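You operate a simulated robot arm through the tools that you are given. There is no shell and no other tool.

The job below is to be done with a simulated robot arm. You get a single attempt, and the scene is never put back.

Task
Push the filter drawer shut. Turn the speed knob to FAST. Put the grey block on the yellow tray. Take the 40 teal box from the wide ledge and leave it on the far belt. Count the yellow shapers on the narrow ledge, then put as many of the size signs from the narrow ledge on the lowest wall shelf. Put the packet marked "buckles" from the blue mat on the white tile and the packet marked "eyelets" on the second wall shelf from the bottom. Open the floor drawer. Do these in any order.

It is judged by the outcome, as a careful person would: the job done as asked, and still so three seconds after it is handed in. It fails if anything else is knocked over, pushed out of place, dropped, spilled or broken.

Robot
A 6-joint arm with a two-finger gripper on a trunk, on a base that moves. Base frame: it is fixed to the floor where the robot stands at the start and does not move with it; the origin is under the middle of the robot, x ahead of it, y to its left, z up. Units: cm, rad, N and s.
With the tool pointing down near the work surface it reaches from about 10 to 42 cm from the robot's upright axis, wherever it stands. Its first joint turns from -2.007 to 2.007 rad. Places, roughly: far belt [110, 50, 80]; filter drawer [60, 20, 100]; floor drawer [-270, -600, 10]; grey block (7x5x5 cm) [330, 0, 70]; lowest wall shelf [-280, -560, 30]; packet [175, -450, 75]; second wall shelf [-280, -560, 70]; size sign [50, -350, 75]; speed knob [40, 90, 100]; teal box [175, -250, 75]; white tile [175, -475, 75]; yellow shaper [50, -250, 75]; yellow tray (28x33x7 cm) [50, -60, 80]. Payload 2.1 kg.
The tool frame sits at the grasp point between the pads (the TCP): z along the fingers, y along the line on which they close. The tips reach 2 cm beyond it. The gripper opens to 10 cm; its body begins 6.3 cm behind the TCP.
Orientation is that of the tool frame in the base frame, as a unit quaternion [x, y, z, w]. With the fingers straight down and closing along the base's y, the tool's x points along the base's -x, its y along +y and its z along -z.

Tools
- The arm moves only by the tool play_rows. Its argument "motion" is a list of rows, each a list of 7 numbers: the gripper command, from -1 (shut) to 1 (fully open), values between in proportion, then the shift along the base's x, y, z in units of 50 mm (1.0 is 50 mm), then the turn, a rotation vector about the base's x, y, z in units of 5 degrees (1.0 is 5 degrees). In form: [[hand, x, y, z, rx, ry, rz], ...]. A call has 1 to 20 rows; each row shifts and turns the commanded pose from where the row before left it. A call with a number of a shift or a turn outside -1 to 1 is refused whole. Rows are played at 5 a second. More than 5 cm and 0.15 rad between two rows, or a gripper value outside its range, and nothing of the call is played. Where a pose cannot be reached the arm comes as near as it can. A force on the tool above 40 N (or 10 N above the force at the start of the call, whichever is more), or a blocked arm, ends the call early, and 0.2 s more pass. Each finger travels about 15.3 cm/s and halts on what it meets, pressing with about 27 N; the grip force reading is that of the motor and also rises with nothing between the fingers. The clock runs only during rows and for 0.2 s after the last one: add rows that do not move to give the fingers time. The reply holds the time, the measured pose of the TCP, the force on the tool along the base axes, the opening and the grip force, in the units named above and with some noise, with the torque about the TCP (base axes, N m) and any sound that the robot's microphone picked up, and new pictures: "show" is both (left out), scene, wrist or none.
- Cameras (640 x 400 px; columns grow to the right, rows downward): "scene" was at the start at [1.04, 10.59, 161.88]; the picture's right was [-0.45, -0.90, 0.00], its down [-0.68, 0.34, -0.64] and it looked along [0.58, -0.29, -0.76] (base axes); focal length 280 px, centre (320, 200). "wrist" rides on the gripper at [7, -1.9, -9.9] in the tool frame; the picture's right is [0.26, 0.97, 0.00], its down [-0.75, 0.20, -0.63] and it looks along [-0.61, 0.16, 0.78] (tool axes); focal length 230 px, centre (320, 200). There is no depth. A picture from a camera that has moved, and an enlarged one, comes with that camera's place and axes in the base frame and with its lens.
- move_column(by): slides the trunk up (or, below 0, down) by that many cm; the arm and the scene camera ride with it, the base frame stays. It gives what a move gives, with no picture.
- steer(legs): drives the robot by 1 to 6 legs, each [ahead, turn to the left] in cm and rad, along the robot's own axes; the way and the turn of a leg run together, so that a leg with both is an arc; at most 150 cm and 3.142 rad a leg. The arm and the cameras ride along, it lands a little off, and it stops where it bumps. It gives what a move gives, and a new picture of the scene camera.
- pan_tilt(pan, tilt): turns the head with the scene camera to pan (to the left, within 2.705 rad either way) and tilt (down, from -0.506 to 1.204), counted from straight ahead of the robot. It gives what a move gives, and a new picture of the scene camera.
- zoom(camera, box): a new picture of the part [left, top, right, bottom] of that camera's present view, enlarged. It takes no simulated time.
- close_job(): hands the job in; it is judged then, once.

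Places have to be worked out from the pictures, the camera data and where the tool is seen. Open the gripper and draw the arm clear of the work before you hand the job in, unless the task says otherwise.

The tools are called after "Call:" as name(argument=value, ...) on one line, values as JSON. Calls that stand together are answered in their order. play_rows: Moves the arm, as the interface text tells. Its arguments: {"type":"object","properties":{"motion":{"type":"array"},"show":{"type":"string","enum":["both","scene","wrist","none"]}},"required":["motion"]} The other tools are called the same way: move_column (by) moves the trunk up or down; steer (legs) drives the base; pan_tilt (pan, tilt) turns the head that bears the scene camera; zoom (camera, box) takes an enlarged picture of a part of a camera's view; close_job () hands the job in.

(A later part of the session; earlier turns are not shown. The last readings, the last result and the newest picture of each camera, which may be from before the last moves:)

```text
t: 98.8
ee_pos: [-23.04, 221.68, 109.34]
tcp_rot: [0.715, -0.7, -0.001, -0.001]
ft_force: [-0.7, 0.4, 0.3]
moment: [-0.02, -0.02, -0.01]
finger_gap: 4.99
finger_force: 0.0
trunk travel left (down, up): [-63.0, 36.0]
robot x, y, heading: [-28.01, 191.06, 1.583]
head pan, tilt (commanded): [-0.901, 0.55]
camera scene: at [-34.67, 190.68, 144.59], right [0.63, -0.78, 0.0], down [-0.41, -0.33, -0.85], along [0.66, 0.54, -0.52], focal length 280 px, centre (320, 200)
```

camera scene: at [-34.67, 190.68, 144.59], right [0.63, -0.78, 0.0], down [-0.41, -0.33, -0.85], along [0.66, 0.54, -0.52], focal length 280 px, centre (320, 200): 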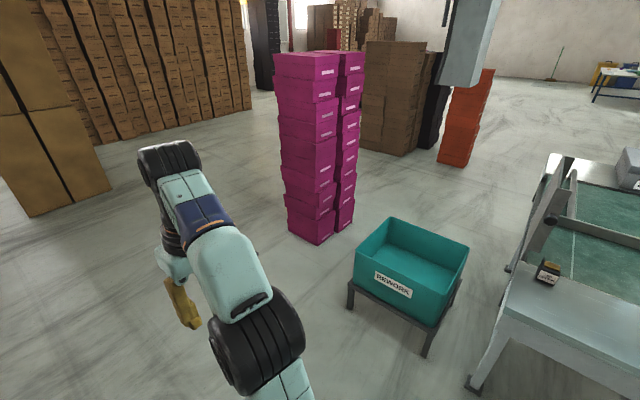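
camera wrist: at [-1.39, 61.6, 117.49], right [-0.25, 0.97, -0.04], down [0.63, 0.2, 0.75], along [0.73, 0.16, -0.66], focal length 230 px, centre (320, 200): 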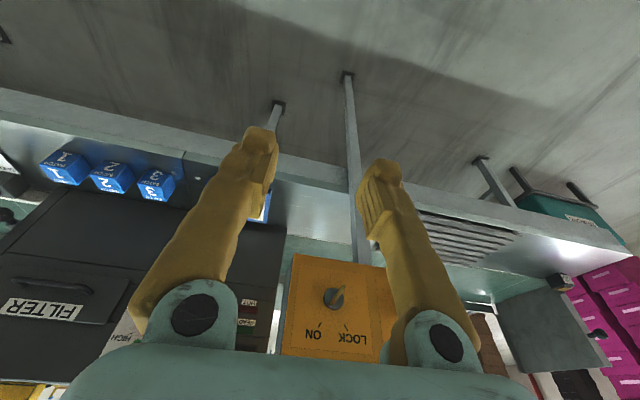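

The gap between bin and magenta stack is only ~50 cm, but there's plenty of room beyond the stack (y≈395). I drive around it to x≈220 on the far side.

Call:
steer(legs=[[150, 0], [54, 0], [0, -1.583], [125, 0], [125, 0], [0, -1.571]])

Call:
pan_tilt(pan=0.0, tilt=0.4)

```text
t: 128.3
ee_pos: [208.49, 375.48, 109.4]
tcp_rot: [0.676, 0.736, -0.002, 0.001]
ft_force: [0.7, 0.0, 0.0]
moment: [0.0, -0.01, 0.02]
finger_gap: 5.01
finger_force: 0.1
trunk travel left (down, up): [-63.0, 36.0]
robot x, y, heading: [210.91, 406.59, -1.489]
head pan, tilt (commanded): [-0.901, 0.55]
camera scene: at [218.35, 407.39, 144.58], right [-0.68, 0.73, 0.0], down [0.38, 0.36, -0.85], along [-0.63, -0.58, -0.52], focal length 280 px, centre (320, 200)
```

scene: 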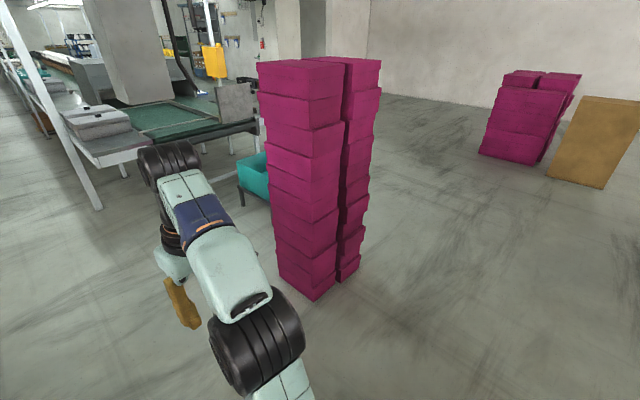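

```text
t: 129.5
ee_pos: [208.5, 375.54, 109.39]
tcp_rot: [0.676, 0.737, -0.001, 0.002]
ft_force: [0.2, -0.3, -0.3]
moment: [-0.02, 0.0, 0.0]
finger_gap: 5.0
finger_force: 0.0
trunk travel left (down, up): [-63.0, 36.0]
robot x, y, heading: [211.32, 406.59, -1.487]
head pan, tilt (commanded): [0.0, 0.4]
camera scene: at [225.64, 404.26, 145.95], right [-1.0, -0.08, 0.0], down [-0.03, 0.39, -0.92], along [0.07, -0.92, -0.39], focal length 280 px, centre (320, 200)
```

scene: 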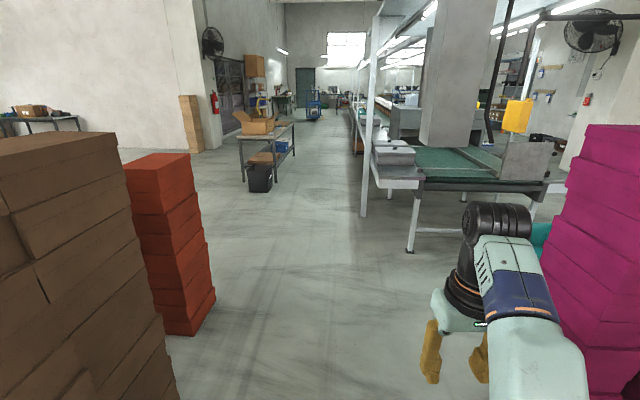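

The far aisle is clear between the line (edge x≈200) and the bench (x≳320). I drive down it to about y≈10 and look around.

Call:
steer(legs=[[150, 0], [150, 0], [0, -0.084], [90, 0]])

Call:
pan_tilt(pan=1.2, tilt=0.5)

Call:
pan_tilt(pan=-1.4, tilt=0.6)

Call:
pan_tilt(pan=-0.4, tilt=0.4)

```text
t: 148.9
ee_pos: [226.74, -14.91, 109.23]
tcp_rot: [0.704, 0.71, -0.002, 0.001]
ft_force: [0.4, -0.1, 0.0]
moment: [0.02, 0.0, 0.0]
finger_gap: 5.01
finger_force: 0.1
trunk travel left (down, up): [-63.0, 36.0]
robot x, y, heading: [231.97, 15.86, -1.574]
head pan, tilt (commanded): [0.0, 0.4]
camera scene: at [246.01, 12.45, 145.95], right [-1.0, 0.0, 0.0], down [0.0, 0.39, -0.92], along [0.0, -0.92, -0.39], focal length 280 px, centre (320, 200)
```

scene: 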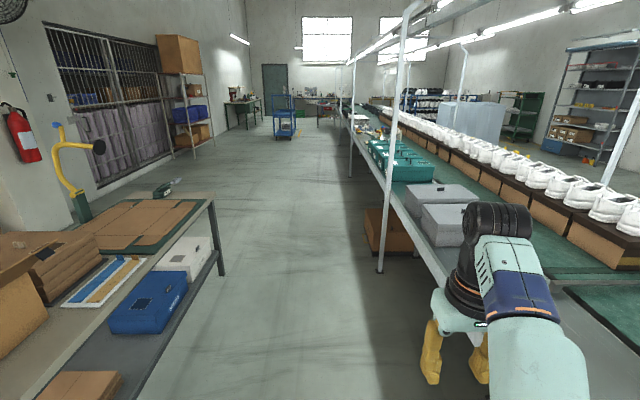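

```text
t: 150.3
ee_pos: [226.69, -14.94, 109.31]
tcp_rot: [0.705, 0.71, -0.001, 0.001]
ft_force: [0.7, 0.2, -0.7]
moment: [-0.01, 0.03, 0.01]
finger_gap: 5.01
finger_force: 0.1
trunk travel left (down, up): [-63.0, 36.0]
robot x, y, heading: [231.76, 15.74, -1.573]
head pan, tilt (commanded): [1.201, 0.499]
camera scene: at [254.49, 18.43, 145.04], right [-0.36, -0.93, 0.0], down [-0.45, 0.17, -0.88], along [0.82, -0.32, -0.48], focal length 280 px, centre (320, 200)
```

scene: 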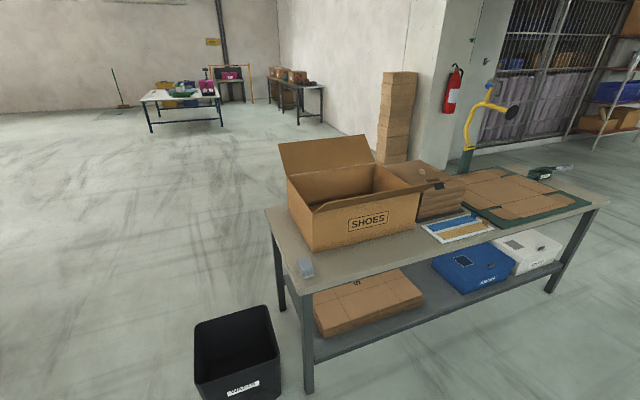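

```text
t: 152.6
ee_pos: [226.81, -14.87, 109.38]
tcp_rot: [0.704, 0.71, -0.001, 0.001]
ft_force: [0.4, 0.1, -0.1]
moment: [0.01, 0.02, 0.01]
finger_gap: 5.01
finger_force: 0.0
trunk travel left (down, up): [-63.0, 36.0]
robot x, y, heading: [231.71, 15.63, -1.571]
head pan, tilt (commanded): [-1.4, 0.6]
camera scene: at [237.3, 20.22, 144.13], right [-0.17, 0.99, 0.0], down [0.56, 0.1, -0.83], along [-0.81, -0.14, -0.56], focal length 280 px, centre (320, 200)
```

scene: 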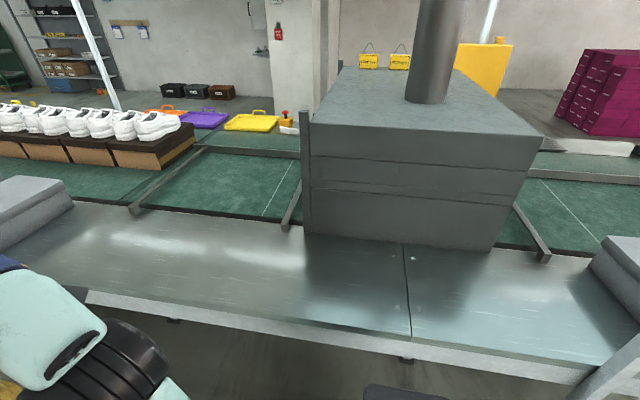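

```text
t: 153.9
ee_pos: [226.74, -14.89, 109.44]
tcp_rot: [0.704, 0.71, 0.0, 0.001]
ft_force: [-0.5, -0.3, -0.3]
moment: [0.0, -0.03, -0.01]
finger_gap: 4.97
finger_force: 0.1
trunk travel left (down, up): [-63.0, 36.0]
robot x, y, heading: [231.74, 15.9, -1.572]
head pan, tilt (commanded): [-0.4, 0.4]
camera scene: at [242.39, 13.2, 145.95], right [-0.92, 0.39, 0.0], down [0.15, 0.36, -0.92], along [-0.36, -0.85, -0.39], focal length 280 px, centre (320, 200)
```

scene: 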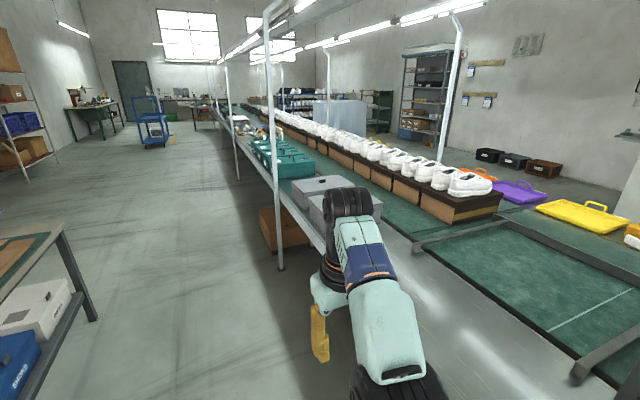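

I can see the small grey block on the bench corner, the teal boxes along the wide ledge and the green belts beyond it. I look closer at the line from here.

Call:
pan_tilt(pan=-1.4, tilt=0.6)

Call:
zoom(camera="scene", box=[0, 90, 320, 300])

Call:
zoom(camera="scene", box=[440, 130, 640, 280])

```text
t: 155.2
ee_pos: [226.64, -14.86, 109.44]
tcp_rot: [0.704, 0.71, -0.001, 0.001]
ft_force: [-0.4, 0.3, 0.2]
moment: [0.01, -0.01, 0.05]
finger_gap: 4.98
finger_force: 0.0
trunk travel left (down, up): [-63.0, 36.0]
robot x, y, heading: [232.0, 15.82, -1.574]
head pan, tilt (commanded): [-1.4, 0.6]
camera scene: at [237.3, 20.21, 144.13], right [-0.17, 0.99, 0.0], down [0.56, 0.1, -0.83], along [-0.81, -0.14, -0.56], focal length 280 px, centre (320, 200)
```

scene: 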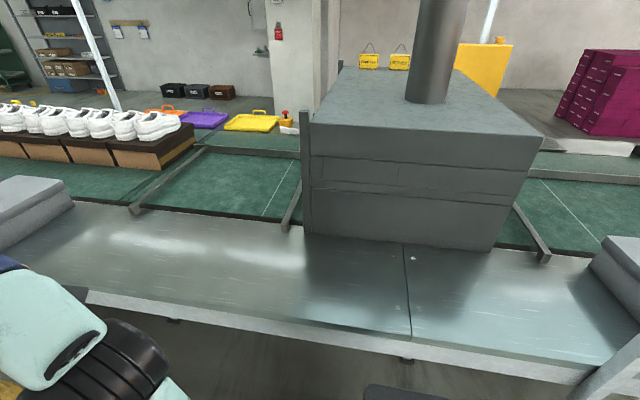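

```text
1.90 times, centred on (160, 195) of scene
camera zoom: at [237.3, 20.21, 144.13], right [-0.17, 0.99, 0.0], down [0.56, 0.1, -0.83], along [-0.81, -0.14, -0.56], focal length 534 px, centre (625, 210)
```

zoom: 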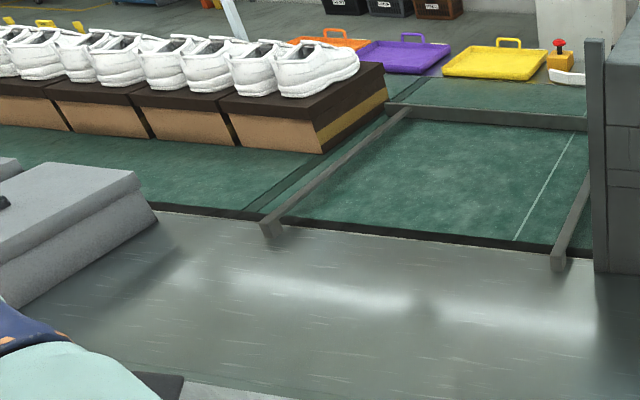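

```text
2.67 times, centred on (540, 205) of scene
camera zoom: at [237.3, 20.21, 144.13], right [-0.17, 0.99, 0.0], down [0.56, 0.1, -0.83], along [-0.81, -0.14, -0.56], focal length 747 px, centre (-267, 187)
```

zoom: 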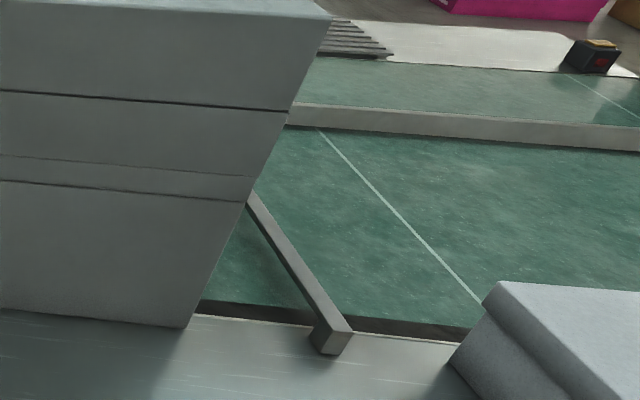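

The far belt is the green strip beyond the wide ledge. Next I drive down to the teal boxes at y≈-230 to inspect them.

Call:
steer(legs=[[150, 0], [70, 0]])

Call:
pan_tilt(pan=-1.2, tilt=0.7)

Call:
pan_tilt(pan=-0.3, tilt=0.5)

```text
t: 166.2
ee_pos: [223.85, -237.5, 109.35]
tcp_rot: [0.712, 0.702, -0.001, 0.001]
ft_force: [0.1, -0.7, -0.2]
moment: [-0.01, -0.03, -0.02]
finger_gap: 5.02
finger_force: 0.0
trunk travel left (down, up): [-63.0, 36.0]
robot x, y, heading: [229.53, -207.53, -1.593]
head pan, tilt (commanded): [-1.4, 0.6]
camera scene: at [235.26, -202.73, 144.13], right [-0.15, 0.99, 0.0], down [0.56, 0.08, -0.83], along [-0.82, -0.12, -0.56], focal length 280 px, centre (320, 200)
```

scene: 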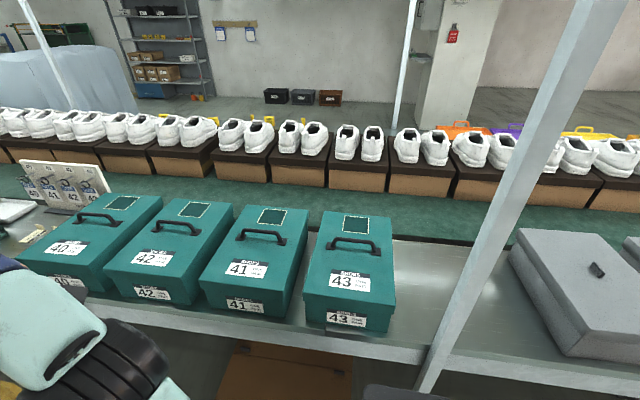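

```text
t: 166.9
ee_pos: [223.9, -237.57, 109.35]
tcp_rot: [0.713, 0.701, -0.001, 0.001]
ft_force: [-0.9, -0.4, -0.2]
moment: [0.02, -0.01, 0.0]
finger_gap: 5.02
finger_force: 0.1
trunk travel left (down, up): [-63.0, 36.0]
robot x, y, heading: [229.73, -207.39, -1.596]
head pan, tilt (commanded): [-1.201, 0.7]
camera scene: at [236.01, -204.28, 143.27], right [-0.34, 0.94, 0.0], down [0.61, 0.22, -0.77], along [-0.72, -0.26, -0.64], focal length 280 px, centre (320, 200)
```

scene: 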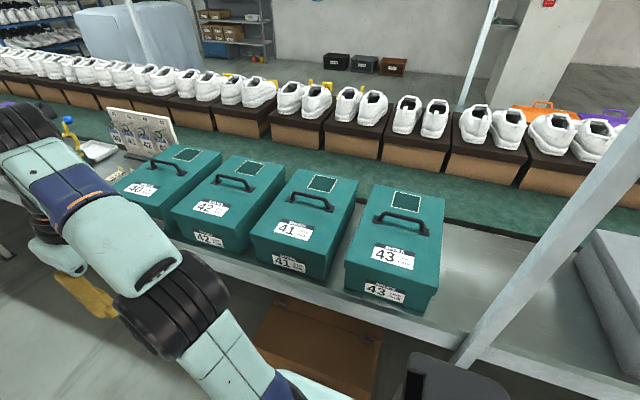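

```text
t: 168.1
ee_pos: [223.77, -237.58, 109.33]
tcp_rot: [0.713, 0.701, -0.001, 0.001]
ft_force: [-0.5, 0.3, 0.6]
moment: [0.02, 0.01, 0.0]
finger_gap: 4.99
finger_force: 0.1
trunk travel left (down, up): [-63.0, 36.0]
robot x, y, heading: [230.06, -207.01, -1.599]
head pan, tilt (commanded): [-0.3, 0.499]
camera scene: at [241.09, -210.04, 145.04], right [-0.95, 0.32, 0.0], down [0.15, 0.45, -0.88], along [-0.28, -0.83, -0.48], focal length 280 px, centre (320, 200)
```

scene: 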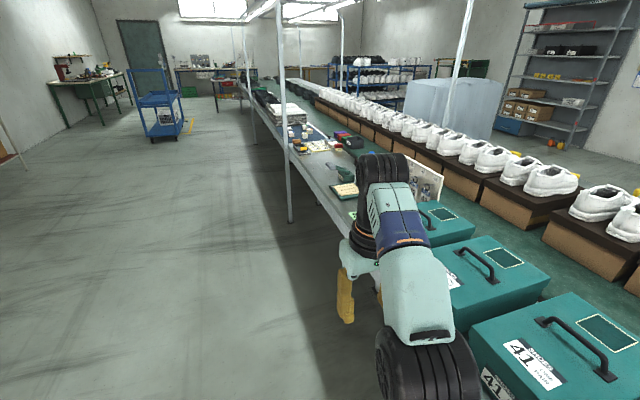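

The box marked 40 is the furthest one, its handle at about [179, -279, 92] with the bar along y. I drive alongside it and turn to face the ledge (-x).

Call:
steer(legs=[[66, 0], [0, -1.546]])

Call:
pan_tilt(pan=-0.2, tilt=0.8)

```text
t: 175.6
ee_pos: [197.67, -267.72, 109.3]
tcp_rot: [1.0, -0.009, -0.002, 0.0]
ft_force: [-0.9, 0.6, 0.1]
moment: [-0.02, 0.02, -0.02]
finger_gap: 5.04
finger_force: 0.0
trunk travel left (down, up): [-63.0, 36.0]
robot x, y, heading: [227.93, -273.48, 3.116]
head pan, tilt (commanded): [-0.3, 0.499]
camera scene: at [225.23, -284.75, 145.04], right [0.32, 0.95, 0.0], down [0.45, -0.15, -0.88], along [-0.83, 0.28, -0.48], focal length 280 px, centre (320, 200)
```

scene: 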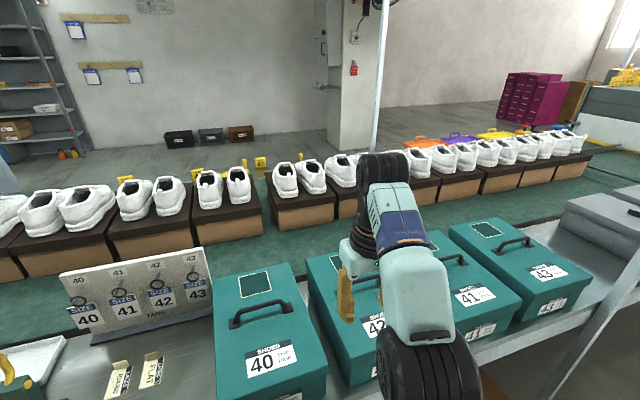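

```text
t: 176.4
ee_pos: [197.72, -267.58, 109.32]
tcp_rot: [1.0, -0.009, -0.001, 0.0]
ft_force: [-0.4, 0.0, 0.3]
moment: [0.0, 0.02, 0.03]
finger_gap: 5.01
finger_force: 0.1
trunk travel left (down, up): [-63.0, 36.0]
robot x, y, heading: [227.9, -273.61, 3.122]
head pan, tilt (commanded): [-0.201, 0.799]
camera scene: at [225.99, -285.85, 142.45], right [0.22, 0.97, 0.0], down [0.7, -0.16, -0.7], along [-0.68, 0.16, -0.72], focal length 280 px, centre (320, 200)
```

scene: 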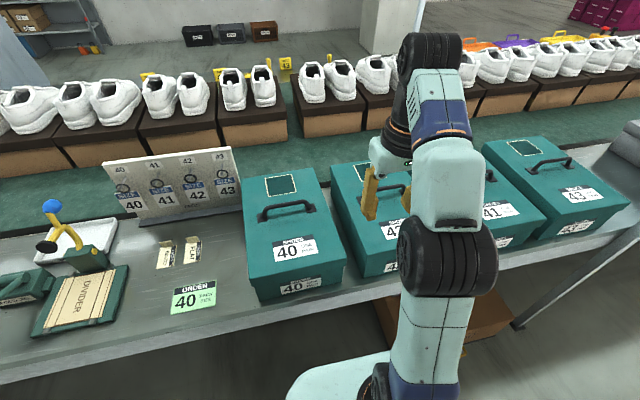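

The handle bar of box 40 triangulates to about [176.2, -282.9, 88.8], running along y; the box is ~32×22 cm. I drive 9 cm nearer and then turn the gripper 90° so it closes along x.

Call:
steer(legs=[[9, 0]])

Call:
play_rows(motion=[[0.2, 0, -0.1, 0, 0, 0, 1], [0.2, 0, -0.1, 0, 0, 0, 1], [0.2, 0, -0.1, 0, 0, 0, 1], [0.2, 0, -0.1, 0, 0, 0, 1], [0.2, 0, -0.1, 0, 0, 0, 1], [0.2, 0, -0.1, 0, 0, 0, 1], [0.2, 0, -0.1, 0, 0, 0, 1], [0.2, 0, -0.1, 0, 0, 0, 1], [0.2, 0, -0.1, 0, 0, 0, 1], [0.2, 0, -0.1, 0, 0, 0, 1], [0.2, 0, -0.1, 0, 0, 0, 1], [0.2, 0, -0.1, 0, 0, 0, 1]])

```text
t: 177.5
ee_pos: [188.54, -267.39, 109.33]
tcp_rot: [1.0, -0.009, -0.002, -0.001]
ft_force: [0.2, 1.0, -0.2]
moment: [0.0, -0.01, 0.02]
finger_gap: 5.01
finger_force: 0.0
trunk travel left (down, up): [-63.0, 36.0]
robot x, y, heading: [218.95, -273.07, 3.117]
head pan, tilt (commanded): [-0.201, 0.799]
camera scene: at [216.98, -285.63, 142.45], right [0.22, 0.97, 0.0], down [0.7, -0.16, -0.7], along [-0.68, 0.16, -0.72], focal length 280 px, centre (320, 200)
```

scene: 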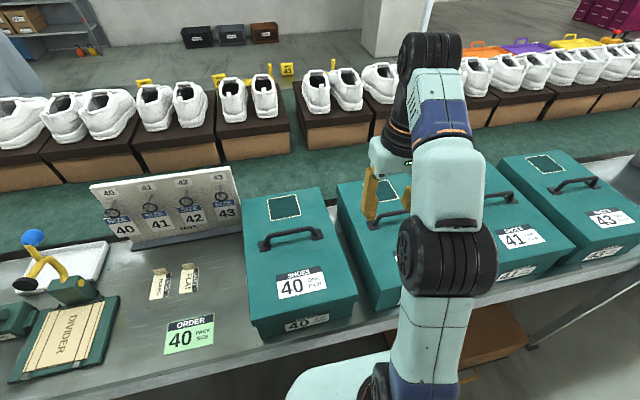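

```text
t: 180.1
ee_pos: [188.7, -273.35, 109.39]
tcp_rot: [0.87, 0.493, -0.002, 0.001]
ft_force: [0.3, 0.7, -0.2]
moment: [0.02, -0.03, 0.02]
finger_gap: 5.99
finger_force: 0.1
trunk travel left (down, up): [-63.0, 36.0]
robot x, y, heading: [219.18, -273.25, 3.119]
head pan, tilt (commanded): [-0.201, 0.799]
camera scene: at [217.02, -285.65, 142.44], right [0.22, 0.97, 0.0], down [0.7, -0.16, -0.7], along [-0.68, 0.16, -0.72], focal length 280 px, centre (320, 200)
camera wrist: at [190.55, -266.44, 119.19], right [0.96, -0.27, 0.0], down [-0.21, -0.75, 0.63], along [-0.17, -0.61, -0.77], focal length 230 px, centre (320, 200)
```

scene: 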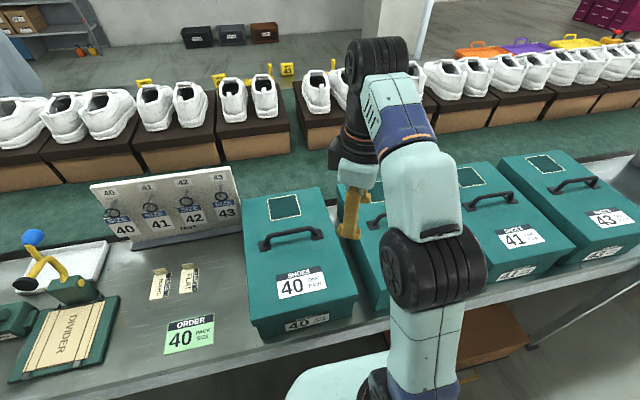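
wrist: 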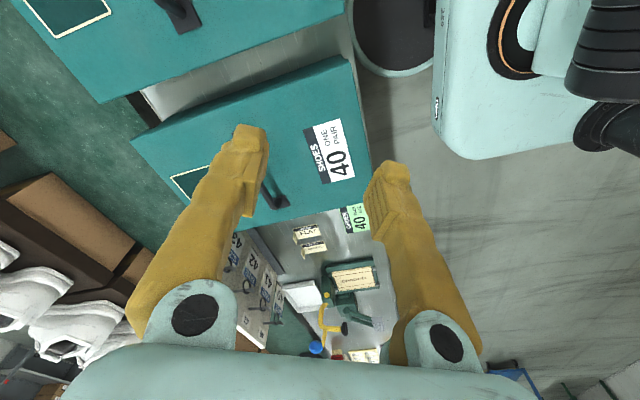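

60° of the yaw done without trouble, and the wrist view shows the box and its handle. I finish the yaw while moving over the handle.

Call:
play_rows(motion=[[0.2, -0.4, -0.32, 0, 0, 0, 1], [0.2, -0.4, -0.32, 0, 0, 0, 1], [0.2, -0.4, -0.32, 0, 0, 0, 1], [0.2, -0.4, -0.32, 0, 0, 0, 1], [0.2, -0.4, -0.32, 0, 0, 0, 1], [0.2, -0.4, -0.32, 0, 0, 0, 0.9], [0.2, 0, 0, 0, 0, 0, 0]])

```text
t: 181.7
ee_pos: [181.73, -281.98, 104.28]
tcp_rot: [0.715, 0.699, -0.002, 0.002]
ft_force: [-0.4, 0.2, -0.6]
moment: [-0.01, -0.01, -0.01]
finger_gap: 6.01
finger_force: 0.1
out of reach, approached as far as the arm can: row 1, 2, 3, 4, 5, 6
trunk travel left (down, up): [-63.0, 36.0]
robot x, y, heading: [219.23, -273.08, 3.122]
head pan, tilt (commanded): [-0.201, 0.799]
camera scene: at [217.04, -285.62, 142.45], right [0.22, 0.97, 0.0], down [0.7, -0.16, -0.7], along [-0.68, 0.16, -0.72], focal length 280 px, centre (320, 200)
camera wrist: at [179.81, -274.85, 114.17], right [0.97, 0.23, 0.0], down [0.18, -0.75, 0.63], along [0.15, -0.61, -0.77], focal length 230 px, centre (320, 200)
```

scene: 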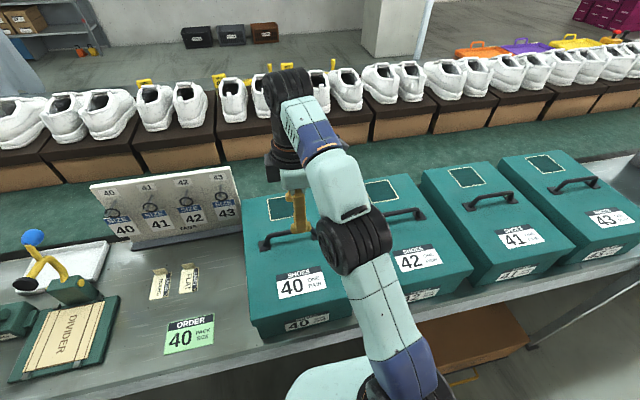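
wrist: 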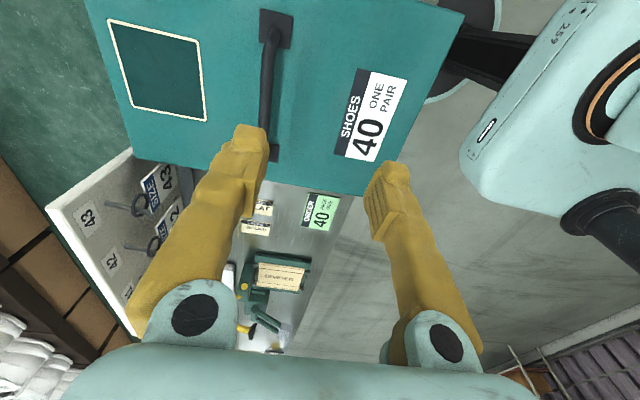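

At this height the arm's outer limit is ~38 cm; a 25° outward tilt (about y) plus lowering will give the reach. I tilt while closing in on [176.2, -282.9] at z≈97.

Call:
play_rows(motion=[[0.2, 0, 0, -0.1, 0, 1, 0], [0.2, 0, 0, -0.1, 0, 1, 0], [0.2, -0.2, -0.05, -0.2, 0, 1, 0], [0.2, -0.3, -0.05, -0.3, 0, 1, 0], [0.2, -0.3, -0.05, -0.3, 0, 1, 0], [0.2, -0.3, -0.05, -0.3, 0, 0, 0], [0.2, 0, 0, 0, 0, 0, 0]])

Call:
zoom(camera="scene", box=[220, 130, 380, 300])

```text
t: 183.3
ee_pos: [176.05, -283.09, 97.73]
tcp_rot: [0.698, 0.682, -0.157, -0.15]
ft_force: [-0.1, 0.1, -0.2]
moment: [0.03, -0.01, -0.01]
finger_gap: 5.96
finger_force: 0.0
trunk travel left (down, up): [-63.0, 36.0]
robot x, y, heading: [219.01, -273.41, 3.115]
head pan, tilt (commanded): [-0.201, 0.799]
camera scene: at [217.08, -285.63, 142.45], right [0.22, 0.97, 0.0], down [0.7, -0.16, -0.7], along [-0.68, 0.16, -0.72], focal length 280 px, centre (320, 200)
camera wrist: at [178.65, -276.01, 107.44], right [0.88, 0.23, -0.41], down [0.43, -0.75, 0.5], along [-0.2, -0.62, -0.76], focal length 230 px, centre (320, 200)
```

scene: 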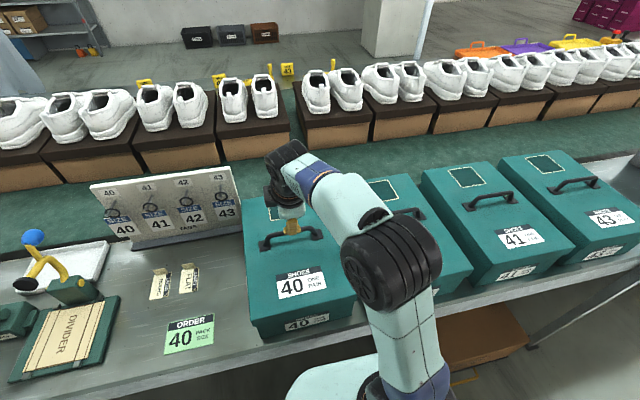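
wrist: 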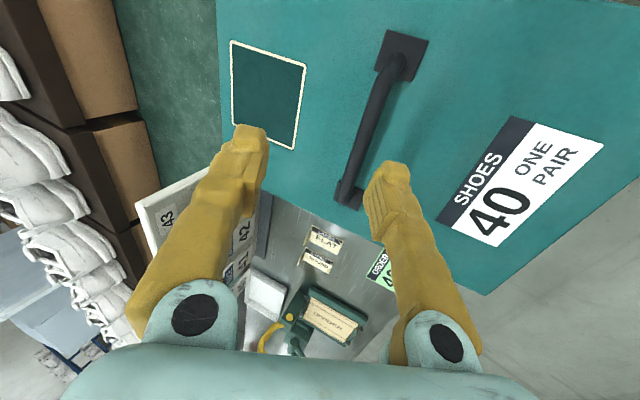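

```text
2.35 times, centred on (300, 215) of scene
camera zoom: at [217.08, -285.63, 142.45], right [0.22, 0.97, 0.0], down [0.7, -0.16, -0.7], along [-0.68, 0.16, -0.72], focal length 659 px, centre (367, 165)
```

zoom: 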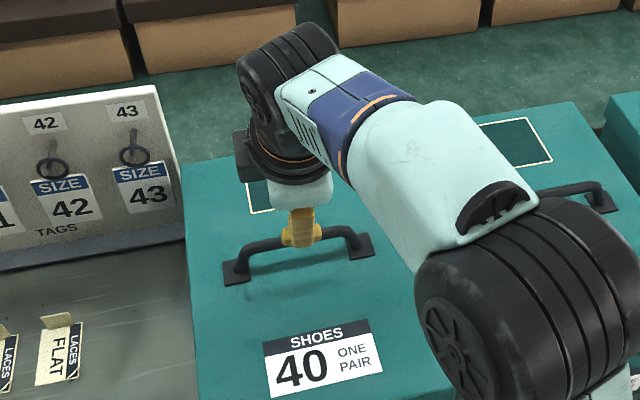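

The bar sits ~2.7 cm above the lid (bar z≈90.2, lid ≈87.5). I narrow the opening to ~4.4 cm and descend to z≈93.2 first to check alignment.

Call:
play_rows(motion=[[-0.12, 0.08, 0.03, -0.3, 0, 0, 0], [-0.12, 0.07, 0.03, -0.3, 0, 0, 0], [-0.12, 0, 0, -0.3, 0, 0, 0], [-0.12, 0, 0, 0, 0, 0, 0]])

Call:
zoom(camera="scene", box=[240, 170, 360, 250])

```text
t: 184.3
ee_pos: [176.99, -282.56, 93.42]
tcp_rot: [0.698, 0.682, -0.157, -0.149]
ft_force: [0.8, -0.4, -0.2]
moment: [0.02, -0.02, 0.04]
finger_gap: 4.41
finger_force: 0.0
trunk travel left (down, up): [-63.0, 36.0]
robot x, y, heading: [218.75, -273.39, 3.116]
head pan, tilt (commanded): [-0.201, 0.799]
camera scene: at [217.05, -285.64, 142.45], right [0.22, 0.97, 0.0], down [0.7, -0.16, -0.7], along [-0.68, 0.16, -0.72], focal length 280 px, centre (320, 200)
camera wrist: at [179.52, -275.6, 103.19], right [0.88, 0.23, -0.41], down [0.43, -0.75, 0.5], along [-0.19, -0.61, -0.76], focal length 230 px, centre (320, 200)
```

scene: 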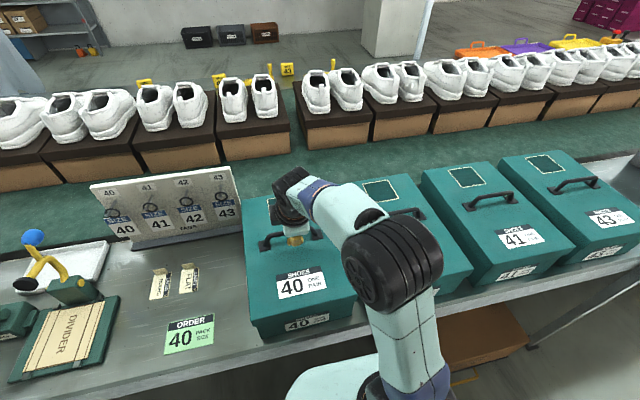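
wrist: 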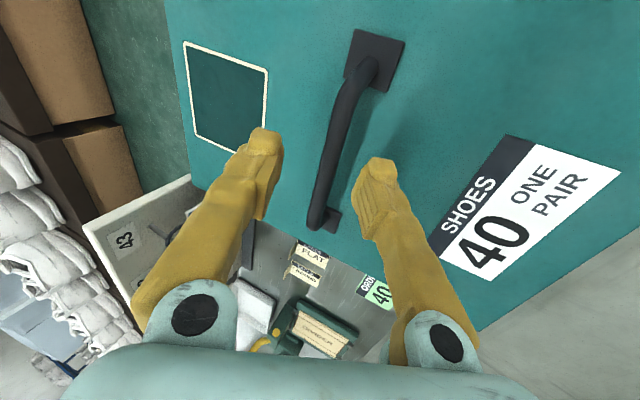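

```text
5.00 times, centred on (300, 210) of scene
camera zoom: at [217.05, -285.64, 142.45], right [0.22, 0.97, 0.0], down [0.7, -0.16, -0.7], along [-0.68, 0.16, -0.72], focal length 1401 px, centre (420, 150)
```

zoom: 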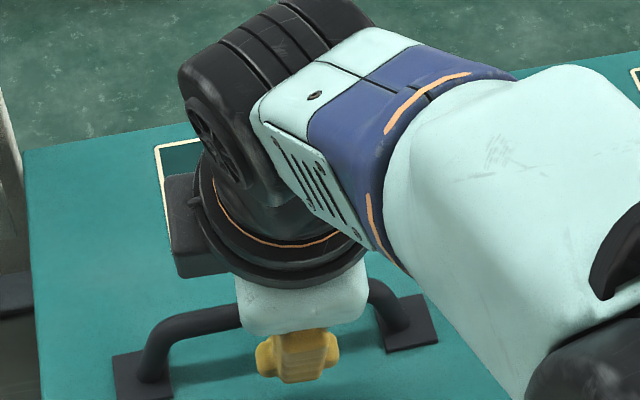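

The bar lies between the fingers. I descend the last ~2.2 cm and close.

Call:
play_rows(motion=[[-0.12, -0.02, 0, -0.22, 0, 0, 0], [-0.12, -0.02, 0, -0.22, 0, 0, 0], [-0.12, 0, 0, 0, 0, 0, 0]])

```text
t: 185.1
ee_pos: [176.75, -282.74, 91.21]
tcp_rot: [0.699, 0.682, -0.157, -0.15]
ft_force: [-0.2, 0.4, -0.5]
moment: [0.01, -0.02, 0.01]
finger_gap: 4.39
finger_force: 0.1
trunk travel left (down, up): [-63.0, 36.0]
robot x, y, heading: [219.38, -273.44, 3.117]
head pan, tilt (commanded): [-0.201, 0.799]
camera scene: at [217.03, -285.64, 142.44], right [0.22, 0.97, 0.0], down [0.7, -0.16, -0.7], along [-0.68, 0.16, -0.72], focal length 280 px, centre (320, 200)
camera wrist: at [179.3, -275.62, 100.9], right [0.88, 0.23, -0.41], down [0.43, -0.75, 0.5], along [-0.19, -0.61, -0.76], focal length 230 px, centre (320, 200)
```

scene: 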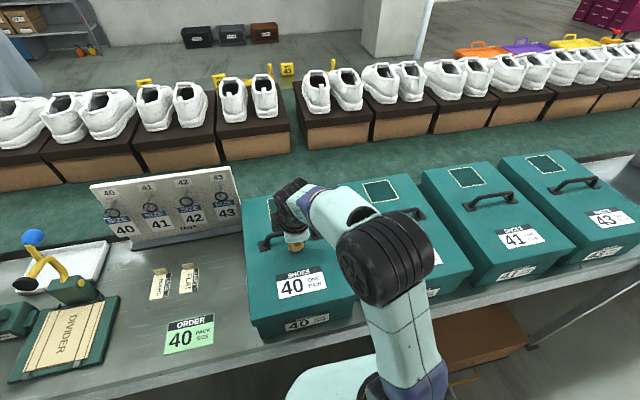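
wrist: 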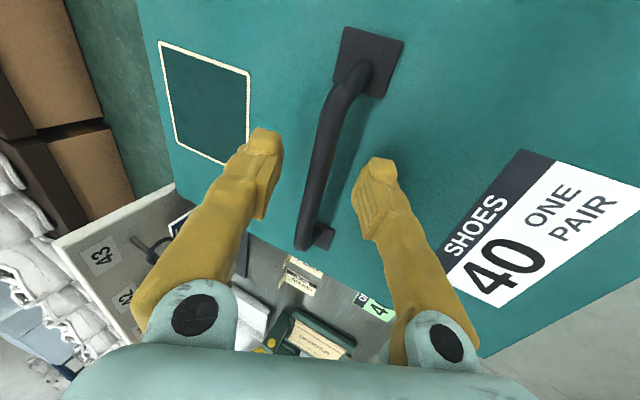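

The bar runs centrally between the pads just beyond the TCP. I close on it.

Call:
play_rows(motion=[[-0.6, 0, 0, 0, 0, 0, 0], [-1, 0, 0, 0, 0, 0, 0], [-1, 0, 0, 0, 0, 0, 0], [-1, 0, 0, 0, 0, 0, 0]], show="wrist")

```text
t: 186.1
ee_pos: [176.67, -282.6, 91.17]
tcp_rot: [0.699, 0.682, -0.156, -0.15]
ft_force: [-3.5, 0.0, 1.9]
moment: [0.24, 0.02, 0.43]
finger_gap: 1.05
finger_force: 27.3
trunk travel left (down, up): [-63.0, 36.0]
robot x, y, heading: [218.84, -273.55, 3.114]
head pan, tilt (commanded): [-0.201, 0.799]
camera wrist: at [179.26, -275.63, 100.92], right [0.88, 0.23, -0.41], down [0.43, -0.75, 0.5], along [-0.19, -0.62, -0.76], focal length 230 px, centre (320, 200)
```

wrist: 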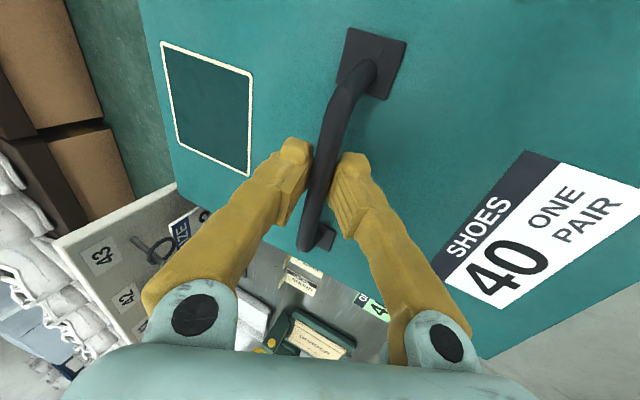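

The handle is held (1.05 cm gap). I lift straight up with the trunk, 5 cm first.

Call:
move_column(by=5)

Call:
zoom(camera="scene", box=[160, 120, 480, 360])

```text
t: 187.0
ee_pos: [176.67, -282.6, 96.09]
tcp_rot: [0.699, 0.681, -0.156, -0.15]
ft_force: [0.0, 0.0, -8.6]
moment: [0.12, -0.04, 0.02]
finger_gap: 0.95
finger_force: 27.0
trunk travel left (down, up): [-68.0, 31.0]
robot x, y, heading: [219.14, -273.36, 3.116]
head pan, tilt (commanded): [-0.201, 0.799]
```

```text
1.67 times, centred on (320, 240) of scene
camera zoom: at [216.83, -285.7, 147.44], right [0.22, 0.97, 0.0], down [0.7, -0.16, -0.7], along [-0.68, 0.16, -0.72], focal length 467 px, centre (320, 133)
```

zoom: 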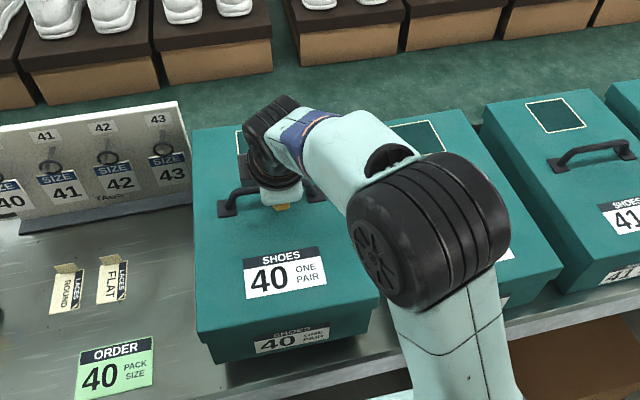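

The box lifts cleanly (≈0.9 kg). I raise it 22 cm more, then back away from the ledge.

Call:
move_column(by=22)

Call:
steer(legs=[[-38, 0]])

```text
t: 189.3
ee_pos: [176.59, -282.67, 118.23]
tcp_rot: [0.698, 0.683, -0.156, -0.149]
ft_force: [0.2, 0.0, -7.8]
moment: [0.09, -0.04, 0.0]
finger_gap: 0.99
finger_force: 27.2
trunk travel left (down, up): [-90.0, 9.0]
robot x, y, heading: [219.14, -273.39, 3.121]
head pan, tilt (commanded): [-0.201, 0.799]
```

```text
t: 191.7
ee_pos: [213.59, -283.94, 118.0]
tcp_rot: [0.695, 0.686, -0.157, -0.147]
ft_force: [0.1, 0.2, -8.8]
moment: [0.06, -0.03, -0.02]
finger_gap: 0.94
finger_force: 27.0
trunk travel left (down, up): [-90.0, 9.0]
robot x, y, heading: [256.0, -274.47, 3.131]
head pan, tilt (commanded): [-0.201, 0.799]
camera scene: at [253.7, -286.43, 169.43], right [0.21, 0.98, 0.0], down [0.7, -0.15, -0.7], along [-0.68, 0.15, -0.72], focal length 280 px, centre (320, 200)
```

scene: 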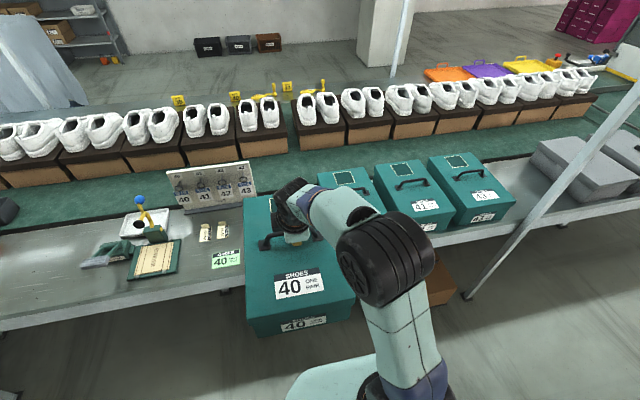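

Box held well clear. I turn right and drive +y along the aisle toward the placement area (y≈-60).

Call:
steer(legs=[[0, -1.56], [120, 0], [90, 0]])

Call:
pan_tilt(pan=1.3, tilt=0.6)

```text
t: 206.0
ee_pos: [253.24, -21.35, 118.16]
tcp_rot: [0.976, -0.021, -0.003, -0.216]
ft_force: [-0.5, 0.8, -8.9]
moment: [-0.04, -0.09, -0.01]
finger_gap: 0.9
finger_force: 27.3
trunk travel left (down, up): [-90.0, 9.0]
robot x, y, heading: [261.85, -63.83, 1.524]
head pan, tilt (commanded): [-0.201, 0.799]
camera scene: at [249.64, -61.48, 169.44], right [0.97, -0.24, 0.0], down [-0.17, -0.7, -0.7], along [0.17, 0.68, -0.72], focal length 280 px, centre (320, 200)
```

scene: 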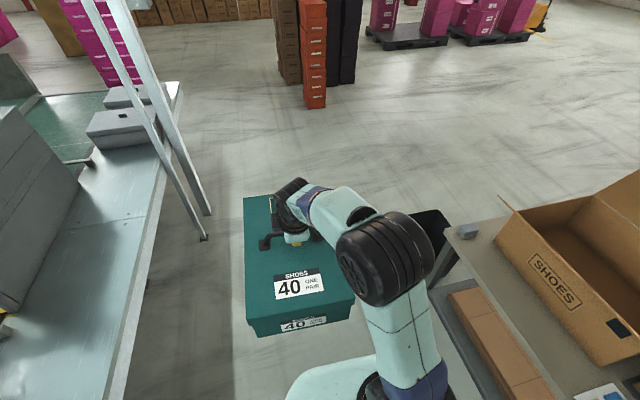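

```text
t: 207.6
ee_pos: [253.31, -21.49, 118.09]
tcp_rot: [0.976, -0.021, -0.002, -0.216]
ft_force: [-0.9, 0.1, -8.9]
moment: [-0.02, -0.08, 0.01]
finger_gap: 0.84
finger_force: 26.8
trunk travel left (down, up): [-90.0, 9.0]
robot x, y, heading: [261.73, -64.11, 1.522]
head pan, tilt (commanded): [1.3, 0.6]
camera scene: at [239.29, -66.46, 171.12], right [0.31, 0.95, 0.0], down [0.54, -0.18, -0.82], along [-0.78, 0.25, -0.57], focal length 280 px, centre (320, 200)
```

scene: 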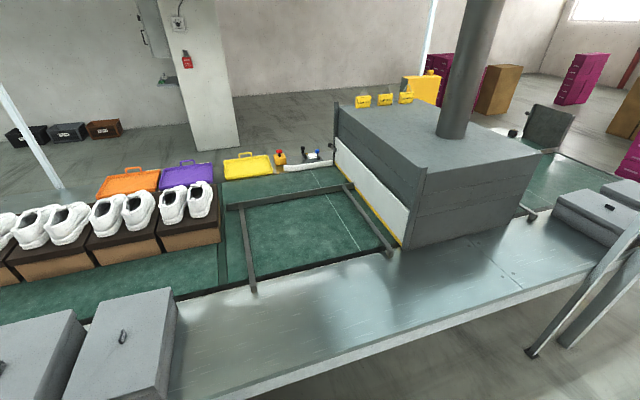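

The open far-belt area lies between bars at y≈-69 and y≈-7, x≈107–157, next to the oven. Before driving in, I lower the trunk (in the open aisle) to look under the ledge for legs.

Call:
move_column(by=-60)

Call:
pan_tilt(pan=1.3, tilt=0.25)

Call:
pan_tilt(pan=1.9, tilt=0.25)

```text
refused: -60 is not a number from -40 to 40
```

```text
t: 208.4
ee_pos: [253.27, -21.31, 118.12]
tcp_rot: [0.976, -0.021, -0.002, -0.215]
ft_force: [-0.8, -0.6, -9.1]
moment: [-0.04, -0.08, 0.0]
finger_gap: 0.89
finger_force: 26.1
trunk travel left (down, up): [-90.0, 9.0]
robot x, y, heading: [261.7, -63.97, 1.526]
head pan, tilt (commanded): [1.3, 0.25]
camera scene: at [238.8, -66.31, 174.34], right [0.31, 0.95, 0.0], down [0.24, -0.08, -0.97], along [-0.92, 0.3, -0.25], focal length 280 px, centre (320, 200)
```

scene: 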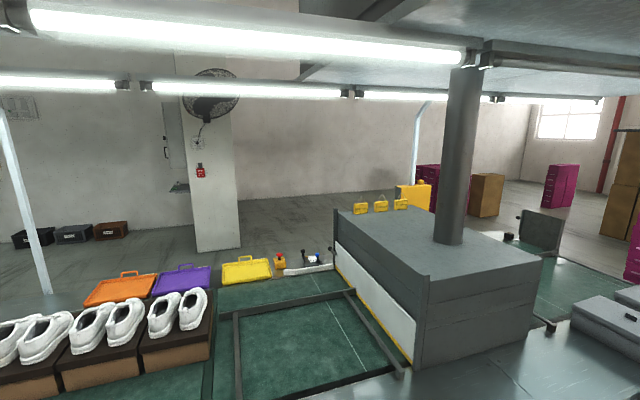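

```text
t: 209.4
ee_pos: [253.31, -21.48, 117.95]
tcp_rot: [0.976, -0.022, -0.003, -0.215]
ft_force: [0.0, -0.4, -9.1]
moment: [-0.01, -0.05, 0.01]
finger_gap: 0.87
finger_force: 27.6
trunk travel left (down, up): [-90.0, 9.0]
robot x, y, heading: [262.0, -64.17, 1.522]
head pan, tilt (commanded): [1.901, 0.25]
camera scene: at [238.74, -71.82, 174.35], right [-0.28, 0.96, 0.0], down [0.24, 0.07, -0.97], along [-0.93, -0.27, -0.25], focal length 280 px, centre (320, 200)
```

scene: 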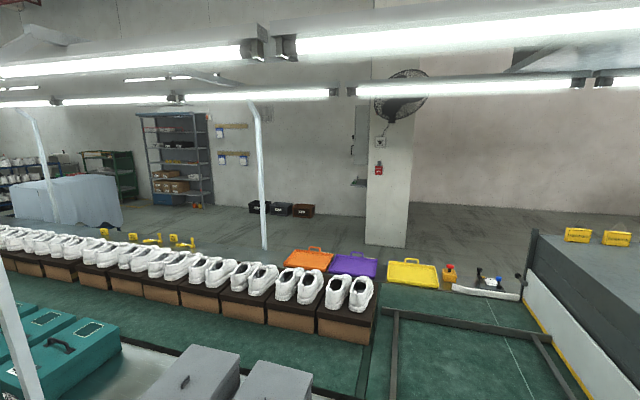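

The call limit is 40 cm; I lower by 40 then 20 to look underneath the ledge.

Call:
move_column(by=-40)

Call:
move_column(by=-20)

Call:
pan_tilt(pan=1.3, tilt=0.5)

Call:
pan_tilt(pan=1.9, tilt=0.5)

```text
t: 213.2
ee_pos: [253.32, -21.53, 77.98]
tcp_rot: [0.976, -0.021, -0.002, -0.216]
ft_force: [-0.8, -0.1, -9.0]
moment: [-0.01, -0.06, 0.02]
finger_gap: 0.8
finger_force: 26.8
trunk travel left (down, up): [-50.0, 49.0]
robot x, y, heading: [261.8, -64.25, 1.526]
head pan, tilt (commanded): [1.901, 0.25]
```

```text
t: 215.4
ee_pos: [253.26, -21.5, 58.07]
tcp_rot: [0.976, -0.021, -0.003, -0.215]
ft_force: [0.1, -0.5, -8.5]
moment: [-0.03, -0.06, 0.0]
finger_gap: 0.78
finger_force: 26.7
trunk travel left (down, up): [-30.0, 69.0]
robot x, y, heading: [261.36, -64.18, 1.523]
head pan, tilt (commanded): [1.901, 0.25]
```

```text
t: 216.4
ee_pos: [253.31, -21.43, 58.02]
tcp_rot: [0.976, -0.022, -0.003, -0.217]
ft_force: [0.7, 0.4, -8.1]
moment: [-0.01, -0.1, 0.01]
finger_gap: 0.76
finger_force: 27.2
trunk travel left (down, up): [-30.0, 69.0]
robot x, y, heading: [262.29, -64.02, 1.525]
head pan, tilt (commanded): [1.3, 0.499]
camera scene: at [239.06, -66.48, 112.04], right [0.31, 0.95, 0.0], down [0.46, -0.15, -0.88], along [-0.84, 0.27, -0.48], focal length 280 px, centre (320, 200)
```

scene: 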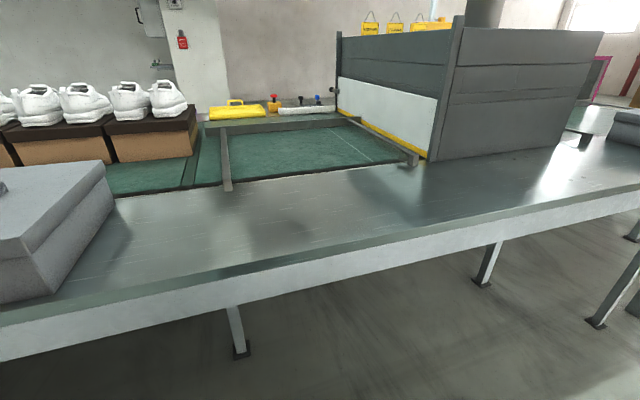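

```text
t: 217.4
ee_pos: [253.26, -21.51, 58.14]
tcp_rot: [0.976, -0.022, -0.002, -0.215]
ft_force: [-0.4, -0.5, -9.2]
moment: [0.0, -0.1, -0.04]
finger_gap: 0.75
finger_force: 26.9
trunk travel left (down, up): [-30.0, 69.0]
robot x, y, heading: [261.95, -64.26, 1.528]
head pan, tilt (commanded): [1.901, 0.499]
camera scene: at [238.99, -71.84, 112.04], right [-0.28, 0.96, 0.0], down [0.46, 0.13, -0.88], along [-0.84, -0.25, -0.48], focal length 280 px, centre (320, 200)
```

scene: 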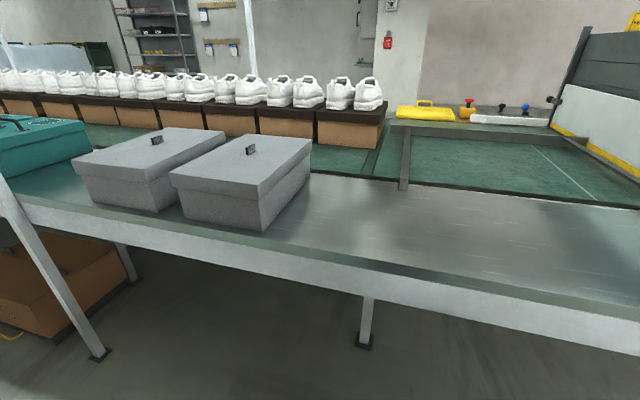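

The finger gap is slowly shrinking (1.05→0.75), so the grip may be creeping. I check the wrist view at once.

Call:
zoom(camera="wrist", box=[160, 60, 480, 260])

```text
2.00 times, centred on (320, 160) of wrist
camera zoom: at [260.21, -24.29, 67.84], right [0.22, -0.89, -0.41], down [-0.76, -0.42, 0.5], along [-0.61, 0.2, -0.76], focal length 460 px, centre (320, 280)
```

zoom: 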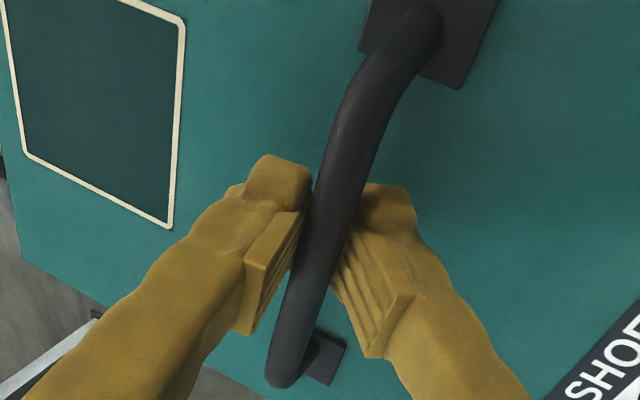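

The bar is right at the fingertips and creeping out. I'll set the box gently on the open floor and re-grip deeper: trunk down first.

Call:
move_column(by=-29)

Call:
play_rows(motion=[[-1, 0, 0.2, -0.3, 0, 0, 0], [-1, 0, 0.2, -0.3, 0, 0, 0], [-1, 0, 0.2, -0.3, 0, 0, 0], [-1, 0, 0.1, -0.3, 0, 0, 0], [-1, 0, 0, -0.3, 0, 0, 0], [-1, 0, 0, -0.2, 0, 0, 0]])

```text
t: 220.3
ee_pos: [253.42, -21.6, 28.96]
tcp_rot: [0.976, -0.021, -0.002, -0.216]
ft_force: [-0.2, 0.9, -9.5]
moment: [0.01, -0.11, 0.0]
finger_gap: 0.72
finger_force: 26.9
trunk travel left (down, up): [-1.0, 98.0]
robot x, y, heading: [262.12, -64.04, 1.532]
head pan, tilt (commanded): [1.901, 0.499]
```

```text
t: 221.7
ee_pos: [253.49, -18.11, 20.55]
tcp_rot: [0.976, -0.02, -0.002, -0.217]
ft_force: [-0.2, 0.0, -8.8]
moment: [-0.02, -0.06, 0.03]
finger_gap: 0.65
finger_force: 26.9
trunk travel left (down, up): [-1.0, 98.0]
robot x, y, heading: [261.88, -64.37, 1.527]
head pan, tilt (commanded): [1.901, 0.499]
camera scene: at [239.01, -71.88, 83.04], right [-0.28, 0.96, 0.0], down [0.46, 0.13, -0.88], along [-0.84, -0.25, -0.48], focal length 280 px, centre (320, 200)
camera wrist: at [260.39, -20.82, 30.22], right [0.22, -0.89, -0.41], down [-0.76, -0.42, 0.5], along [-0.61, 0.2, -0.77], focal length 230 px, centre (320, 200)
```

scene: 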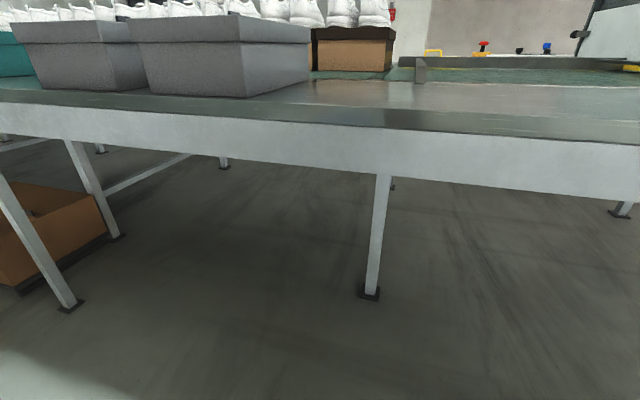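
wrist: 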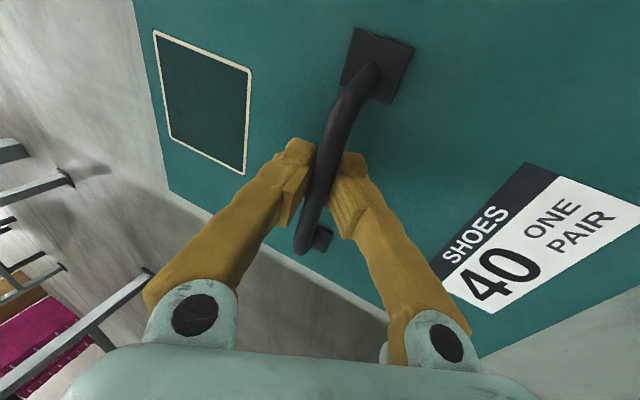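

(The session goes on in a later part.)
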